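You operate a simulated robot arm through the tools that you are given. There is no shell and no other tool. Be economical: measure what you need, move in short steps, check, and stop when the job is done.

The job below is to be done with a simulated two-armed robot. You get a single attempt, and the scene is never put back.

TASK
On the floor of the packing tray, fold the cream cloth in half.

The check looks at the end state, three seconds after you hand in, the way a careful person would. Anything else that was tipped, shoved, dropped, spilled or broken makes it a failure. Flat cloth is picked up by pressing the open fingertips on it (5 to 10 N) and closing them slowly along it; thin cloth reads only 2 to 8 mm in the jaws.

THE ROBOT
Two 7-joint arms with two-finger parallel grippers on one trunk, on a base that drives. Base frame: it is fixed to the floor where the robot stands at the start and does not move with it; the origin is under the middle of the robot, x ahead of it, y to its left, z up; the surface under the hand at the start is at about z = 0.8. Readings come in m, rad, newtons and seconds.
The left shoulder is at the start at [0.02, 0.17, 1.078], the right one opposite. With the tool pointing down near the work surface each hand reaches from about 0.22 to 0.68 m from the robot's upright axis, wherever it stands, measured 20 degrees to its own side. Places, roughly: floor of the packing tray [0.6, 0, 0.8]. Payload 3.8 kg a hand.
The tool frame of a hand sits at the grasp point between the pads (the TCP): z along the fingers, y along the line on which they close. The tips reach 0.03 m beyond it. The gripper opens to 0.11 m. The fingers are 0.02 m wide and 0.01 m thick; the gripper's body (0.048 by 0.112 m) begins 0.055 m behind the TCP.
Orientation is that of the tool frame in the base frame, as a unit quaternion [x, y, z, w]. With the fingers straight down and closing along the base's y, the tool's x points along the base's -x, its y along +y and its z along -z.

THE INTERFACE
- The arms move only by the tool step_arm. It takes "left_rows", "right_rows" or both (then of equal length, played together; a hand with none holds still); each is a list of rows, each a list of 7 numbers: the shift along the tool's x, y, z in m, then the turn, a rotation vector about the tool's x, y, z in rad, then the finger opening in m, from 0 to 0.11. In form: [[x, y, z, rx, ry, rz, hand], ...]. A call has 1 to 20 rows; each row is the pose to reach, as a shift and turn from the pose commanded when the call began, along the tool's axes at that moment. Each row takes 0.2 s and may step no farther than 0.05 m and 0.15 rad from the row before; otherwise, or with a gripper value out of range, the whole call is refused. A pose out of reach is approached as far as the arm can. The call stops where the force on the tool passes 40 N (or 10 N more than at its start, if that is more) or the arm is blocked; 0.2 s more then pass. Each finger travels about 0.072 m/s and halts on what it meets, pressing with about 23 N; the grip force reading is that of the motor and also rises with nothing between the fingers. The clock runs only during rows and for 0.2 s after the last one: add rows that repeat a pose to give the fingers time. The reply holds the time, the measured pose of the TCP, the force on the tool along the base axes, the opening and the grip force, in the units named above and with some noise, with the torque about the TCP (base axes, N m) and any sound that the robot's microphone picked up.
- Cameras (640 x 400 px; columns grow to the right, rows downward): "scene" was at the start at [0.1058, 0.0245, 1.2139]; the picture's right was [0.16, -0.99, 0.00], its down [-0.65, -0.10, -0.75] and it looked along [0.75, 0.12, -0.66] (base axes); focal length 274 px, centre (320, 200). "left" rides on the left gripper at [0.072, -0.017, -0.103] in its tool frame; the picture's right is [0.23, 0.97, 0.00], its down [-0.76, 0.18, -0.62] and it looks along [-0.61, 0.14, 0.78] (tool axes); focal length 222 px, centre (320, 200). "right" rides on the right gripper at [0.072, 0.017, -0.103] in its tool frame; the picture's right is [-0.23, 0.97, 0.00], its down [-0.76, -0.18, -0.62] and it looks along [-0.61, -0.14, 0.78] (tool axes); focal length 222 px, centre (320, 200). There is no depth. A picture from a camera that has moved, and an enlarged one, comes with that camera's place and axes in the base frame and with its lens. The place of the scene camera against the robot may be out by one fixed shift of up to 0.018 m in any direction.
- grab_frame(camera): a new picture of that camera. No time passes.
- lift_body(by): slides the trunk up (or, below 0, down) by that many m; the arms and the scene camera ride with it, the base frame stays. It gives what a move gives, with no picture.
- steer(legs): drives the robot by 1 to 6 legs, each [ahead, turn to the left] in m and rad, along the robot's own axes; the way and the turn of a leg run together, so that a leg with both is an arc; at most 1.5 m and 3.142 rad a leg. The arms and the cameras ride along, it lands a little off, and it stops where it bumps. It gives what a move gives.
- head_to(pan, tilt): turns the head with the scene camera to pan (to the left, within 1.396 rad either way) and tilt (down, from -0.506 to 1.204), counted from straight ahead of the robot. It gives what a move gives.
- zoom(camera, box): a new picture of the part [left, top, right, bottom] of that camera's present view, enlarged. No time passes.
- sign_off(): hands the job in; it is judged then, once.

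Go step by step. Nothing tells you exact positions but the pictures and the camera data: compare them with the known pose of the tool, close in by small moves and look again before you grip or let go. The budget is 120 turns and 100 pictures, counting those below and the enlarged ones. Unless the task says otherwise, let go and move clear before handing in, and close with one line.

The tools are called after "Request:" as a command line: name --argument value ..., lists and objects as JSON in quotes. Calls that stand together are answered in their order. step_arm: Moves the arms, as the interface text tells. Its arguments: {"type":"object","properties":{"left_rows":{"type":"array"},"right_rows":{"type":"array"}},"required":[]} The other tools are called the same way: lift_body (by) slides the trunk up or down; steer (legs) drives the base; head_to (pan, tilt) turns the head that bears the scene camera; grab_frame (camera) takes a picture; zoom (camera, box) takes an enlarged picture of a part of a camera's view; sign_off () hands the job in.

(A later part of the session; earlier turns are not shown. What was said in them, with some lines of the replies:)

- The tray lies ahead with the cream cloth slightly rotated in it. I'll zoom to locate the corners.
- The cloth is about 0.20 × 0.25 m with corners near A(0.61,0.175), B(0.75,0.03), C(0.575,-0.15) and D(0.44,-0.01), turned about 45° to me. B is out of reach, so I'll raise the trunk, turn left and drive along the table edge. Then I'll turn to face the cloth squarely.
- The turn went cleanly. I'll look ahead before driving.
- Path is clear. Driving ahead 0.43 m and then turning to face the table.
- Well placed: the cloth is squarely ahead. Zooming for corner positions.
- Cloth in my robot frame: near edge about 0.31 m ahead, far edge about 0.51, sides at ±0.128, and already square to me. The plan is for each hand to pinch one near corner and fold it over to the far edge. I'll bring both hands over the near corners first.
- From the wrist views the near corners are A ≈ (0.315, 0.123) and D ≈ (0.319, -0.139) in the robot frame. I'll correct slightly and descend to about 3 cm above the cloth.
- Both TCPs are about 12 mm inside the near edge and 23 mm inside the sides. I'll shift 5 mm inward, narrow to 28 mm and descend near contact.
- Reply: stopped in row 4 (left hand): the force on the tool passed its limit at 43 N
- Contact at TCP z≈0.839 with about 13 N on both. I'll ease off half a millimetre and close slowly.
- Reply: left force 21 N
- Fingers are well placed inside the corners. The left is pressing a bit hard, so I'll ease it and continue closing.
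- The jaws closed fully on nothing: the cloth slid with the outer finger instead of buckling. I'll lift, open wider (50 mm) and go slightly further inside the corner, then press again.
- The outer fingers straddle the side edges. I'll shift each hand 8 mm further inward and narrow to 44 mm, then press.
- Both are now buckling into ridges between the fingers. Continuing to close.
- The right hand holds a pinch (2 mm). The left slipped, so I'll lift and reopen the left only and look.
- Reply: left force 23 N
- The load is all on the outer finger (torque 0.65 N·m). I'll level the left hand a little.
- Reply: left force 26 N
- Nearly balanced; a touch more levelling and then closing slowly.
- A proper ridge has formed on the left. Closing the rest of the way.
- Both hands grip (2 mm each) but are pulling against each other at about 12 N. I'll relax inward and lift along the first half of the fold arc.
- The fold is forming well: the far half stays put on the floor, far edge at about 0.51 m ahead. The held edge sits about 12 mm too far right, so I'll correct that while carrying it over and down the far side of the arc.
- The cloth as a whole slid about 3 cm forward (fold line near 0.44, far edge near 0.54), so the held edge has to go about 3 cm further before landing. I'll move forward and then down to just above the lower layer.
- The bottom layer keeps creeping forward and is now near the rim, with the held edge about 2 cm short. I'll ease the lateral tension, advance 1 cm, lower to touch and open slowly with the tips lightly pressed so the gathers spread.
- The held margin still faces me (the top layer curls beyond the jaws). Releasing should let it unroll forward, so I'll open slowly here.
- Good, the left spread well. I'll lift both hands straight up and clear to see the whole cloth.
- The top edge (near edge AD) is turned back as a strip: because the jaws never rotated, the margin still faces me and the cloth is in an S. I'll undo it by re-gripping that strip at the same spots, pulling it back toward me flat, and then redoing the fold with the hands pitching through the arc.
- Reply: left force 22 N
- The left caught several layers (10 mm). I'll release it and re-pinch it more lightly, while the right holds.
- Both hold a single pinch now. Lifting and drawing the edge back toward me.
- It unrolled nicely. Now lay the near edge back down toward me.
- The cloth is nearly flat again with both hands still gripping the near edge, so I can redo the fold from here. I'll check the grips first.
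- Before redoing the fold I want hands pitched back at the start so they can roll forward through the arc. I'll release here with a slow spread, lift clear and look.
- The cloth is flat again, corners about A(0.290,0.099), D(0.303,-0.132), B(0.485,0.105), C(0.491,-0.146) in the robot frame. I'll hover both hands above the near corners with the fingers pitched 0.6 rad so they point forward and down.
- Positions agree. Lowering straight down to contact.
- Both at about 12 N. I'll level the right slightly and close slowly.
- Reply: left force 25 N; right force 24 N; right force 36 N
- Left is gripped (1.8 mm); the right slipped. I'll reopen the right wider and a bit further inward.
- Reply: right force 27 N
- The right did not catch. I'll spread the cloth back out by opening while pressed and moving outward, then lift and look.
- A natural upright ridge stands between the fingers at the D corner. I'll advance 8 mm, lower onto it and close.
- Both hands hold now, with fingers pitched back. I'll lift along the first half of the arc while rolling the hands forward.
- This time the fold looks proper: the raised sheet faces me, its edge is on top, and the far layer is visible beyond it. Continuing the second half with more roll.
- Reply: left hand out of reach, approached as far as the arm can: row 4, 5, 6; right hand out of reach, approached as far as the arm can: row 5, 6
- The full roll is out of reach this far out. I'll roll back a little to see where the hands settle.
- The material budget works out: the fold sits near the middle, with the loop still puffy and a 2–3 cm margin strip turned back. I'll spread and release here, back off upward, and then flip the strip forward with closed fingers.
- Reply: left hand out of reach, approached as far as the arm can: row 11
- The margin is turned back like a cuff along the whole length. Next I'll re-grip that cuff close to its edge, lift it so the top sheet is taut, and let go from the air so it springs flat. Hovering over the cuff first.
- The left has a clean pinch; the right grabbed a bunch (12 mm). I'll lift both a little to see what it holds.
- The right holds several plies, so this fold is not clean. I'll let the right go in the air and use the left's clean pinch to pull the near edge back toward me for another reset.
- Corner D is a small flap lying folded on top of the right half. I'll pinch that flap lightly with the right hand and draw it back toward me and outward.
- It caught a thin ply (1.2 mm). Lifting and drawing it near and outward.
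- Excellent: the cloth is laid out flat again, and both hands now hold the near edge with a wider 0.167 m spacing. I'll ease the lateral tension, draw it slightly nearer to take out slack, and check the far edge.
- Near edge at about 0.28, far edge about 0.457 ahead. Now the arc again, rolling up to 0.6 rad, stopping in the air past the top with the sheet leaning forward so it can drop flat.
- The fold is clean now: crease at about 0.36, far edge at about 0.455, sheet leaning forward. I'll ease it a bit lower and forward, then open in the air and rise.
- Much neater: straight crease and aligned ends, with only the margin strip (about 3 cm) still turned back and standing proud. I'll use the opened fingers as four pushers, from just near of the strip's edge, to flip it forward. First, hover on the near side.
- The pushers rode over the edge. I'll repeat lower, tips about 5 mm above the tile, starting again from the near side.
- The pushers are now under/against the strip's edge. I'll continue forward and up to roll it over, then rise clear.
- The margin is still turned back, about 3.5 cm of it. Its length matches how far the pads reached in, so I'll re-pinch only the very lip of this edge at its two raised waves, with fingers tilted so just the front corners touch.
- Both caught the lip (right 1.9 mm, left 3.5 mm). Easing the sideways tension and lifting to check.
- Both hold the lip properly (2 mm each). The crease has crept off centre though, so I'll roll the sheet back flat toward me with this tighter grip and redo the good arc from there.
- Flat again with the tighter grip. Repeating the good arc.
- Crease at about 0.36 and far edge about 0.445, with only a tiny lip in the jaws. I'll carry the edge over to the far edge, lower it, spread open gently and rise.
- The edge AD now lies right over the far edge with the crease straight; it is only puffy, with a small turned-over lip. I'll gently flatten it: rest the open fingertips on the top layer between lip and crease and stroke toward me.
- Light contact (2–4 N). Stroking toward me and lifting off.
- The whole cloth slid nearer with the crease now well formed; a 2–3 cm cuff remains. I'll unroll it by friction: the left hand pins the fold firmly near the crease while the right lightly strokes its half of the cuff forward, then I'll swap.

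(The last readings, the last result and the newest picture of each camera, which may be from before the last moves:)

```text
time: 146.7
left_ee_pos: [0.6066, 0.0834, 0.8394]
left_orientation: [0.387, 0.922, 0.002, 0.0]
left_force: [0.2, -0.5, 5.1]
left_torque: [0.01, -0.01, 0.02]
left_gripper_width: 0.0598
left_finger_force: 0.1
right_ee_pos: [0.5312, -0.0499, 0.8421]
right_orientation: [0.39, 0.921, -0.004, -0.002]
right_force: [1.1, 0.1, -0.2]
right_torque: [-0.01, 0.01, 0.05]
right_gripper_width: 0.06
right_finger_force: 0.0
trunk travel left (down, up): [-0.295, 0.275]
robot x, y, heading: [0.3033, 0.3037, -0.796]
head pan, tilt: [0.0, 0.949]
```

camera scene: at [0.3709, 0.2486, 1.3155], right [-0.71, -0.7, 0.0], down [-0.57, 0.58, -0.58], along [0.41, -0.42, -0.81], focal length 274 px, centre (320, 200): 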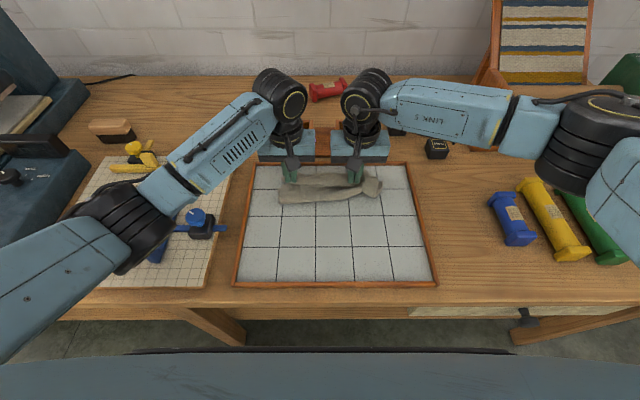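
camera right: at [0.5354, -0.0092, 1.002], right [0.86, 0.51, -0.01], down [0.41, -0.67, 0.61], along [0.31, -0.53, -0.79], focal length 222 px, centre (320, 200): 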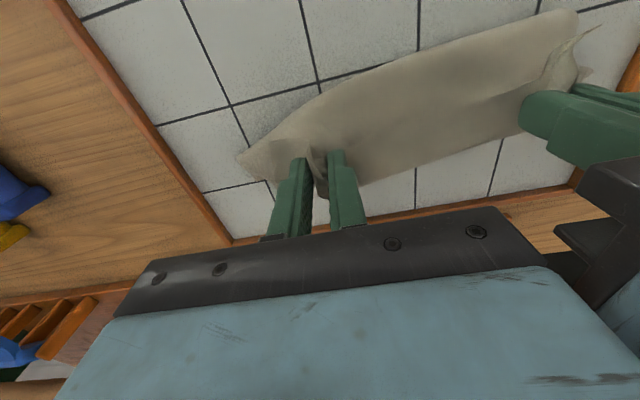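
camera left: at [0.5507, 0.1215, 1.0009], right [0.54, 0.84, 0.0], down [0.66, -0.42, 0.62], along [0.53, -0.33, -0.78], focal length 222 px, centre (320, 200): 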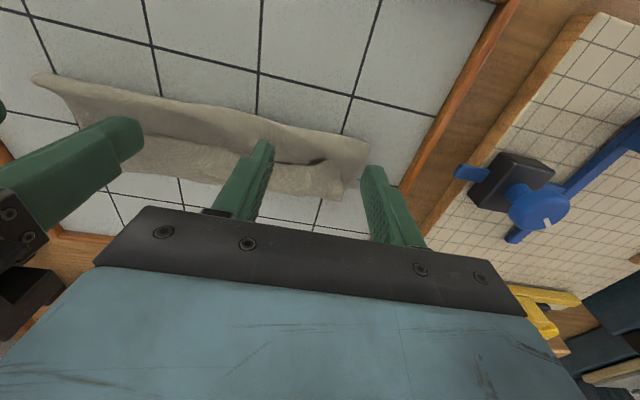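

Request:
step_arm --left_rows '[[0, 0, 0.0012, 0, 0, 0, 0.06], [0, 0, 0.0012, 0, 0, 0, 0.06], [0, 0, 0.0012, 0, 0, 0, 0.06], [0, 0, 0.0012, 0, 0, 0, 0.06], [0, 0, 0.0012, 0, 0, 0, 0.06], [0, 0, 0.0012, 0, 0, 0, 0.06], [0, 0, 0.0012, 0, 0, 0, 0.06], [0, 0, 0.0012, 0, 0, 0, 0.06], [0, 0, 0.0012, 0, 0, 0, 0.06], [0, 0, 0.0012, 0, 0, 0, 0.06]]' --right_rows '[[0, 0, 0.0015, 0, 0, 0, 0.06], [0, 0, 0.0018, 0, 0, 0, 0.06], [-0.008, 0, 0.0018, 0, 0, 0, 0.06], [-0.016, 0, 0.0018, 0, 0, 0, 0.06], [-0.024, 0, 0.0018, 0, 0, 0, 0.06], [-0.032, 0, 0.0018, 0, 0, 0, 0.06], [-0.04, 0, 0.0018, 0, 0, 0, 0.06], [-0.048, 0, 0.0018, 0, 0, 0, 0.06], [-0.055, 0, 0.0018, 0, 0, 0, 0.06], [-0.055, 0, -0.005, 0, 0, 0, 0.06]]'

Request:
zoom --camera "scene" --box '[240, 160, 400, 260]'

```text
time: 148.9
left_ee_pos: [0.6068, 0.083, 0.8409]
left_orientation: [0.387, 0.922, 0.002, 0.002]
left_force: [4.4, -0.9, 34.3]
left_torque: [-0.05, -0.15, -0.03]
left_gripper_width: 0.0598
left_finger_force: 0.1
right_ee_pos: [0.5695, -0.0887, 0.8466]
right_orientation: [0.39, 0.921, -0.004, -0.001]
right_force: [-1.2, 0.6, 0.0]
right_torque: [-0.05, -0.01, -0.02]
right_gripper_width: 0.0599
right_finger_force: 0.1
trunk travel left (down, up): [-0.295, 0.275]
robot x, y, heading: [0.3023, 0.306, -0.793]
head pan, tilt: [0.0, 0.949]
```

```text
4.00 times, centred on (320, 210) of scene
camera zoom: at [0.3699, 0.2495, 1.3157], right [-0.71, -0.7, 0.0], down [-0.57, 0.58, -0.58], along [0.41, -0.42, -0.81], focal length 1096 px, centre (320, 160)
```

zoom: 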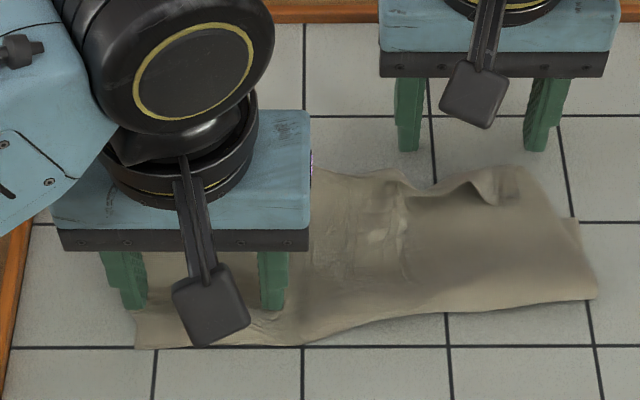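

It works: the right half of the cuff has rolled out forward. Swapping: the right pins its half, the left strokes its half of the cuff forward.

Request:
step_arm --left_rows '[[0, 0, -0.01, 0, 0, 0, 0.06], [0, 0, -0.03, 0, 0, 0, 0.06], [-0.02, 0.0, -0.03, 0, 0, 0, 0.06], [-0.0405, 0.0, -0.03, 0, 0, 0, 0.06], [-0.0405, 0.0, -0.03, 0, 0, 0, 0.06], [-0.0405, 0.0, -0.03, 0, 0, 0, 0.06], [-0.0405, 0.0, -0.02, 0, 0, 0, 0.06], [-0.0405, 0, -0.008, 0, 0, 0, 0.06], [-0.0405, 0, -0.0035, 0, 0, 0, 0.06]]' --right_rows '[[0, 0, -0.015, 0, 0, 0, 0.06], [0.02, 0, -0.02, 0, 0, 0, 0.06], [0.045, 0, -0.02, 0, 0, 0, 0.06], [0.066, 0, -0.015, 0, 0, 0, 0.06], [0.066, 0, -0.005, 0, 0, 0, 0.06], [0.066, 0, 0.003, 0, 0, 0, 0.06], [0.066, 0, 0.006, 0, 0, 0, 0.06], [0.066, 0, 0.0075, 0, 0, 0, 0.06], [0.066, 0, 0.0085, 0, 0, 0, 0.06]]'

```text
time: 150.9
left_ee_pos: [0.6339, 0.0536, 0.8412]
left_orientation: [0.387, 0.922, 0.003, 0.0]
left_force: [0.6, 0.2, 0.4]
left_torque: [-0.02, -0.02, 0.0]
left_gripper_width: 0.0599
left_finger_force: 0.1
right_ee_pos: [0.5237, -0.0414, 0.8393]
right_orientation: [0.39, 0.921, -0.004, 0.001]
right_force: [-1.9, -0.7, 18.1]
right_torque: [0.27, -0.3, 0.04]
right_gripper_width: 0.0595
right_finger_force: 0.1
trunk travel left (down, up): [-0.295, 0.275]
robot x, y, heading: [0.3036, 0.3014, -0.797]
head pan, tilt: [0.0, 0.949]
```

Request:
step_arm --left_rows '[[0, 0, 0.0012, 0, 0, 0, 0.06], [-0.008, 0, 0.0013, 0, 0, 0, 0.06], [-0.016, 0, 0.0013, 0, 0, 0, 0.06], [-0.024, 0, 0.0013, 0, 0, 0, 0.06], [-0.032, 0, 0.0013, 0, 0, 0, 0.06], [-0.04, 0, 0.0013, 0, 0, 0, 0.06], [-0.048, 0, 0.0013, 0, 0, 0, 0.06], [-0.056, 0, 0.0013, 0, 0, 0, 0.06], [-0.056, 0, -0.01, 0, 0, 0, 0.06], [-0.056, 0, -0.04, 0, 0, 0, 0.06], [-0.056, 0.04, -0.07, 0, 0, 0, 0.06], [-0.056, 0.08, -0.08, 0, 0, 0, 0.06], [-0.056, 0.12, -0.08, 0, 0, 0, 0.06]]' --right_rows '[[0, 0, 0, 0, 0, 0, 0.06], [0, 0, 0, 0, 0, 0, 0.06], [0, 0, 0, 0, 0, 0, 0.06], [0, 0, 0, 0, 0, 0, 0.06], [0, 0, 0, 0, 0, 0, 0.06], [0, 0, 0, 0, 0, 0, 0.06], [0, 0, 0, 0, 0, 0, 0.06], [0, 0, 0, 0, 0, 0, 0.06], [0, 0, -0.01, 0, 0, 0, 0.06], [0, 0, -0.04, 0, 0, 0, 0.06], [0, -0.04, -0.07, 0, 0, 0, 0.06], [0, -0.08, -0.08, 0, 0, 0, 0.06], [-0.03, -0.12, -0.08, 0, 0, 0, 0.06]]'

Request:
zoom --camera "scene" --box '[240, 160, 400, 260]'

```text
time: 153.7
left_ee_pos: [0.7603, 0.0985, 0.9216]
left_orientation: [0.386, 0.922, 0.002, -0.001]
left_force: [-0.2, 0.3, -0.2]
left_torque: [0.05, 0.0, -0.01]
left_gripper_width: 0.0597
left_finger_force: 0.0
right_ee_pos: [0.459, -0.1459, 0.9199]
right_orientation: [0.389, 0.921, -0.004, -0.002]
right_force: [-0.1, 0.0, -0.4]
right_torque: [0.0, 0.0, -0.02]
right_gripper_width: 0.0598
right_finger_force: 0.1
trunk travel left (down, up): [-0.295, 0.275]
robot x, y, heading: [0.3034, 0.3049, -0.795]
head pan, tilt: [0.0, 0.949]
```

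```text
4.00 times, centred on (320, 210) of scene
camera zoom: at [0.3712, 0.2486, 1.3154], right [-0.71, -0.7, 0.0], down [-0.57, 0.58, -0.58], along [0.41, -0.42, -0.81], focal length 1096 px, centre (320, 160)
```

zoom: 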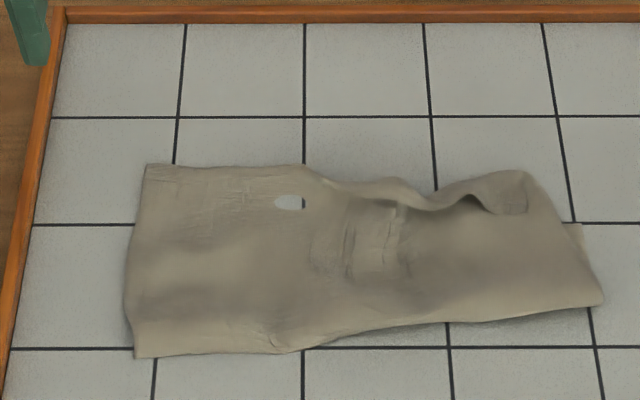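

The left half is now fully unrolled. One more stroke is needed on the right half, with the left pinning its side.

Request:
step_arm --left_rows '[[0.02, -0.04, 0, 0, 0, 0, 0.06], [0.045, -0.08, 0.0, 0, 0, 0, 0.06], [0.07, -0.11, 0.015, 0, 0, 0, 0.06], [0.086, -0.121, 0.04, 0, 0, 0, 0.06], [0.086, -0.121, 0.065, 0, 0, 0, 0.06], [0.086, -0.121, 0.078, 0, 0, 0, 0.06], [0.086, -0.121, 0.082, 0, 0, 0, 0.06], [0.086, -0.121, 0.083, 0, 0, 0, 0.06]]' --right_rows '[[0, 0.04, 0, 0, 0, 0, 0.06], [-0.004, 0.08, 0.0, 0, 0, 0, 0.06], [-0.007, 0.11, 0.015, 0, 0, 0, 0.06], [-0.007, 0.12, 0.04, 0, 0, 0, 0.06], [-0.007, 0.12, 0.06, 0, 0, 0, 0.06], [-0.007, 0.12, 0.072, 0, 0, 0, 0.06], [-0.007, 0.12, 0.077, 0, 0, 0, 0.06], [-0.007, 0.12, 0.0785, 0, 0, 0, 0.06]]'

```text
time: 155.5
left_ee_pos: [0.6128, 0.074, 0.8393]
left_orientation: [0.387, 0.922, 0.0, 0.0]
left_force: [-1.1, 1.3, 13.7]
left_torque: [0.01, 0.04, -0.05]
left_gripper_width: 0.0597
left_finger_force: 0.0
right_ee_pos: [0.55, -0.0671, 0.8398]
right_orientation: [0.39, 0.921, -0.004, -0.001]
right_force: [-0.3, -0.4, 1.8]
right_torque: [0.06, -0.04, -0.03]
right_gripper_width: 0.06
right_finger_force: 0.0
trunk travel left (down, up): [-0.295, 0.275]
robot x, y, heading: [0.3027, 0.3018, -0.796]
head pan, tilt: [0.0, 0.949]
```

Request:
step_arm --left_rows '[[0, 0, 0, 0, 0, 0, 0.06], [0, 0, 0, 0, 0, 0, 0.06], [0, 0, 0, 0, 0, 0, 0.06], [0, 0, 0, 0, 0, 0, 0.06], [0, 0, 0, 0, 0, 0, 0.06], [0, 0, 0, 0, 0, 0, 0.06], [0, 0, 0, 0, 0, 0, 0.06], [0, 0, 0, 0, 0, 0, 0.06], [0, 0, 0, 0, 0, 0, 0.06], [0, 0, -0.01, 0, 0, 0, 0.06], [0, 0, -0.03, 0, 0, 0, 0.06]]' --right_rows '[[0, 0, 0.0003, 0, 0, 0, 0.06], [-0.007, 0, 0.0003, 0, 0, 0, 0.06], [-0.014, 0, 0.0003, 0, 0, 0, 0.06], [-0.021, 0, 0.0003, 0, 0, 0, 0.06], [-0.028, 0, 0.0003, 0, 0, 0, 0.06], [-0.035, 0, 0.0003, 0, 0, 0, 0.06], [-0.042, 0, 0.0003, 0, 0, 0, 0.06], [-0.048, 0, 0.0003, 0, 0, 0, 0.06], [-0.052, 0, 0.0, 0, 0, 0, 0.06], [-0.052, 0, -0.01, 0, 0, 0, 0.06], [-0.052, 0, -0.03, 0, 0, 0, 0.06]]'

```text
time: 157.9
left_ee_pos: [0.6126, 0.0755, 0.8666]
left_orientation: [0.388, 0.922, 0.005, -0.002]
left_force: [-0.4, 0.5, 0.2]
left_torque: [-0.02, 0.0, 0.02]
left_gripper_width: 0.0603
left_finger_force: 0.0
right_ee_pos: [0.5854, -0.1055, 0.8677]
right_orientation: [0.389, 0.921, -0.003, -0.002]
right_force: [0.7, -0.2, -1.1]
right_torque: [0.0, -0.03, -0.01]
right_gripper_width: 0.0599
right_finger_force: 0.0
trunk travel left (down, up): [-0.295, 0.275]
robot x, y, heading: [0.3009, 0.305, -0.794]
head pan, tilt: [0.0, 0.949]
```

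Request:
step_arm --left_rows '[[0, 0.03, -0.03, 0, 0, 0, 0.06], [-0.02, 0.07, -0.05, 0, 0, 0, 0.06], [-0.04, 0.11, -0.05, 0, 0, 0, 0.06], [-0.0665, 0.13, -0.05, 0, 0, 0, 0.06]]' --right_rows '[[0, -0.03, -0.03, 0, 0, 0, 0.06], [0.01, -0.07, -0.05, 0, 0, 0, 0.06], [0.02, -0.11, -0.05, 0, 0, 0, 0.06], [0.0318, -0.13, -0.05, 0, 0, 0, 0.06]]'

Request:
zoom --camera "scene" --box '[240, 160, 400, 260]'

```text
time: 158.9
left_ee_pos: [0.7524, 0.1169, 0.9188]
left_orientation: [0.387, 0.922, 0.004, -0.001]
left_force: [0.2, -1.1, -0.5]
left_torque: [-0.01, 0.0, 0.01]
left_gripper_width: 0.0601
left_finger_force: 0.1
right_ee_pos: [0.4707, -0.1718, 0.9199]
right_orientation: [0.39, 0.921, -0.004, -0.002]
right_force: [-0.3, 0.7, 0.7]
right_torque: [0.02, -0.02, 0.01]
right_gripper_width: 0.0599
right_finger_force: 0.1
trunk travel left (down, up): [-0.295, 0.275]
robot x, y, heading: [0.306, 0.3037, -0.791]
head pan, tilt: [0.0, 0.949]
```

```text
4.00 times, centred on (320, 210) of scene
camera zoom: at [0.3707, 0.2482, 1.3155], right [-0.71, -0.7, 0.0], down [-0.57, 0.58, -0.58], along [0.41, -0.41, -0.81], focal length 1096 px, centre (320, 160)
```

zoom: 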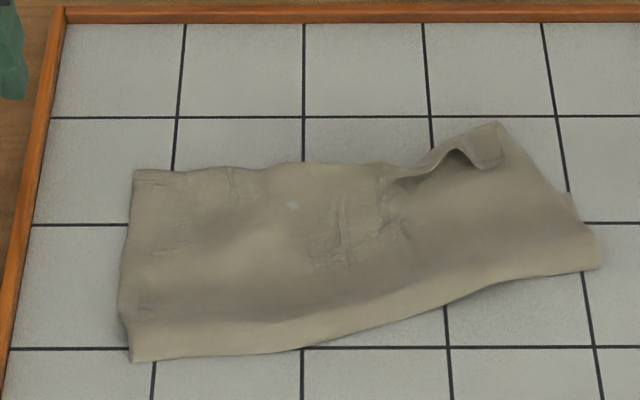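

I'm out of pictures now. The fold is essentially two layers; the right corner D still stands a little forward of its partner. I'll do one careful touch: the left pins its side while the right presses that corner down and draws it back and outward onto corner C.

Request:
step_arm --left_rows '[[0.015, -0.04, 0, 0, 0, 0, 0.06], [0.03, -0.08, 0.0, 0, 0, 0, 0.06], [0.045, -0.115, 0.015, 0, 0, 0, 0.06], [0.052, -0.1285, 0.04, 0, 0, 0, 0.06], [0.052, -0.1285, 0.065, 0, 0, 0, 0.06], [0.052, -0.1285, 0.076, 0, 0, 0, 0.06], [0.052, -0.1285, 0.0795, 0, 0, 0, 0.06], [0.052, -0.1285, 0.0806, 0, 0, 0, 0.06]]' --right_rows '[[-0.005, 0.04, 0, 0, 0, 0, 0.05], [-0.012, 0.08, 0.0, 0, 0, 0, 0.04], [-0.018, 0.11, 0.01, 0, 0, 0, 0.03], [-0.018, 0.1197, 0.03, 0, 0, 0, 0.03], [-0.018, 0.1197, 0.05, 0, 0, 0, 0.03], [-0.018, 0.1197, 0.068, 0, 0, 0, 0.03], [-0.018, 0.1197, 0.077, 0, 0, 0, 0.03], [-0.018, 0.1197, 0.08, 0, 0, 0, 0.03]]'

```text
time: 160.7
left_ee_pos: [0.624, 0.065, 0.8391]
left_orientation: [0.387, 0.922, 0.0, 0.001]
left_force: [0.1, 4.3, 22.5]
left_torque: [0.11, 0.16, -0.07]
left_gripper_width: 0.0599
left_finger_force: 0.0
right_ee_pos: [0.5681, -0.1034, 0.8412]
right_orientation: [0.391, 0.921, -0.005, 0.0]
right_force: [-0.1, 0.0, -0.2]
right_torque: [0.0, 0.02, -0.01]
right_gripper_width: 0.03
right_finger_force: 0.1
trunk travel left (down, up): [-0.295, 0.275]
robot x, y, heading: [0.3027, 0.3068, -0.795]
head pan, tilt: [0.0, 0.949]
```

Request:
step_arm --left_rows '[[0, 0, 0, 0, 0, 0, 0.06], [0, 0, 0, 0, 0, 0, 0.06], [0, 0, 0, 0, 0, 0, 0.06], [0, 0, 0, 0, 0, 0, 0.06], [0, 0, 0, 0, 0, 0, 0.06], [0, 0, 0, 0, 0, 0, 0.06], [0, 0, 0, 0, 0, 0, 0.06], [0, 0, 0, 0, 0, 0, 0.06], [0, 0, -0.01, 0, 0, 0, 0.06], [0, 0, -0.04, 0, 0, 0, 0.06]]' --right_rows '[[0, 0, 0.0015, 0, 0, 0, 0.03], [0, 0, 0.002, 0, 0, 0, 0.03], [0.006, -0.003, 0.002, 0, 0, 0, 0.03], [0.012, -0.006, 0.002, 0, 0, 0, 0.03], [0.018, -0.009, 0.002, 0, 0, 0, 0.03], [0.024, -0.012, 0.002, 0, 0, 0, 0.03], [0.03, -0.015, 0.002, 0, 0, 0, 0.03], [0.034, -0.017, 0.002, 0, 0, 0, 0.03], [0.034, -0.017, -0.01, 0, 0, 0, 0.03], [0.034, -0.017, -0.04, 0, 0, 0, 0.03]]'

```text
time: 162.9
left_ee_pos: [0.6239, 0.0661, 0.8756]
left_orientation: [0.387, 0.922, 0.004, -0.001]
left_force: [0.7, 0.1, -0.4]
left_torque: [-0.01, -0.05, 0.01]
left_gripper_width: 0.0599
left_finger_force: 0.0
right_ee_pos: [0.5336, -0.0893, 0.88]
right_orientation: [0.39, 0.921, -0.004, -0.002]
right_force: [-0.6, -0.3, 0.4]
right_torque: [0.0, -0.01, 0.0]
right_gripper_width: 0.0301
right_finger_force: 0.0
trunk travel left (down, up): [-0.295, 0.275]
robot x, y, heading: [0.3027, 0.3022, -0.791]
head pan, tilt: [0.0, 0.949]
```

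One matching small draw-back on the left half, with the right pinning.

Request:
step_arm --left_rows '[[-0.02, 0, 0, 0, 0, 0, 0.06], [-0.04, 0, 0, 0, 0, 0, 0.06], [-0.0535, 0, 0.005, 0, 0, 0, 0.06], [-0.0535, 0, 0.02, 0, 0, 0, 0.06], [-0.0535, 0, 0.031, 0, 0, 0, 0.06], [-0.0535, 0, 0.0355, 0, 0, 0, 0.06], [-0.0535, 0, 0.0363, 0, 0, 0, 0.06], [-0.0475, 0, 0.0363, 0, 0, 0, 0.06], [-0.0415, 0, 0.0363, 0, 0, 0, 0.06], [-0.0355, 0, 0.0363, 0, 0, 0, 0.06], [-0.0315, 0, 0.0363, 0, 0, 0, 0.06], [-0.0315, 0, 0.025, 0, 0, 0, 0.06], [-0.0315, 0, -0.01, 0, 0, 0, 0.06], [-0.0315, 0.04, -0.04, 0, 0, 0, 0.06], [-0.0315, 0.08, -0.06, 0, 0, 0, 0.06], [-0.0315, 0.12, -0.08, 0, 0, 0, 0.06], [-0.0315, 0.16, -0.1, 0, 0, 0, 0.06]]' --right_rows '[[0.02, 0.01, 0, 0, 0, 0, 0.03], [0.04, 0.02, 0, 0, 0, 0, 0.03], [0.04, 0.02, 0.015, 0, 0, 0, 0.03], [0.04, 0.02, 0.03, 0, 0, 0, 0.03], [0.04, 0.02, 0.038, 0, 0, 0, 0.03], [0.04, 0.02, 0.041, 0, 0, 0, 0.03], [0.04, 0.02, 0.0415, 0, 0, 0, 0.03], [0.04, 0.02, 0.0415, 0, 0, 0, 0.03], [0.04, 0.02, 0.0415, 0, 0, 0, 0.03], [0.04, 0.02, 0.0415, 0, 0, 0, 0.03], [0.04, 0.02, 0.0415, 0, 0, 0, 0.03], [0.04, 0.02, 0.03, 0, 0, 0, 0.03], [0.04, 0.02, -0.005, 0, 0, 0, 0.03], [0.04, -0.02, -0.035, 0, 0, 0, 0.03], [0.04, -0.06, -0.055, 0, 0, 0, 0.03], [0.04, -0.1, -0.075, 0, 0, 0, 0.03], [0.04, -0.14, -0.095, 0, 0, 0, 0.03]]'

```text
time: 166.5
left_ee_pos: [0.7603, 0.1548, 0.9778]
left_orientation: [0.387, 0.922, 0.002, -0.001]
left_force: [-0.1, 0.3, -0.4]
left_torque: [0.03, -0.01, 0.0]
left_gripper_width: 0.0599
left_finger_force: 0.1
right_ee_pos: [0.4051, -0.1575, 0.9753]
right_orientation: [0.389, 0.921, -0.004, -0.001]
right_force: [0.2, -0.6, -0.1]
right_torque: [-0.03, 0.0, -0.01]
right_gripper_width: 0.0303
right_finger_force: 0.0
trunk travel left (down, up): [-0.295, 0.275]
robot x, y, heading: [0.3054, 0.3036, -0.793]
head pan, tilt: [0.0, 0.949]
```

Both hands are empty and clear, and my picture budget is used up, so I'm handing in.

Request:
sign_off

```text
The job is handed in.
```

I folded the cream cloth over on the tray floor, let go and moved both hands clear, but I had no pictures left to check the last two corner adjustments. In the last view it was essentially two layers, with the folded edge about 3 cm past its partner on the left and the right corner about 6 cm off. The two adjustments after that were meant to close those gaps.
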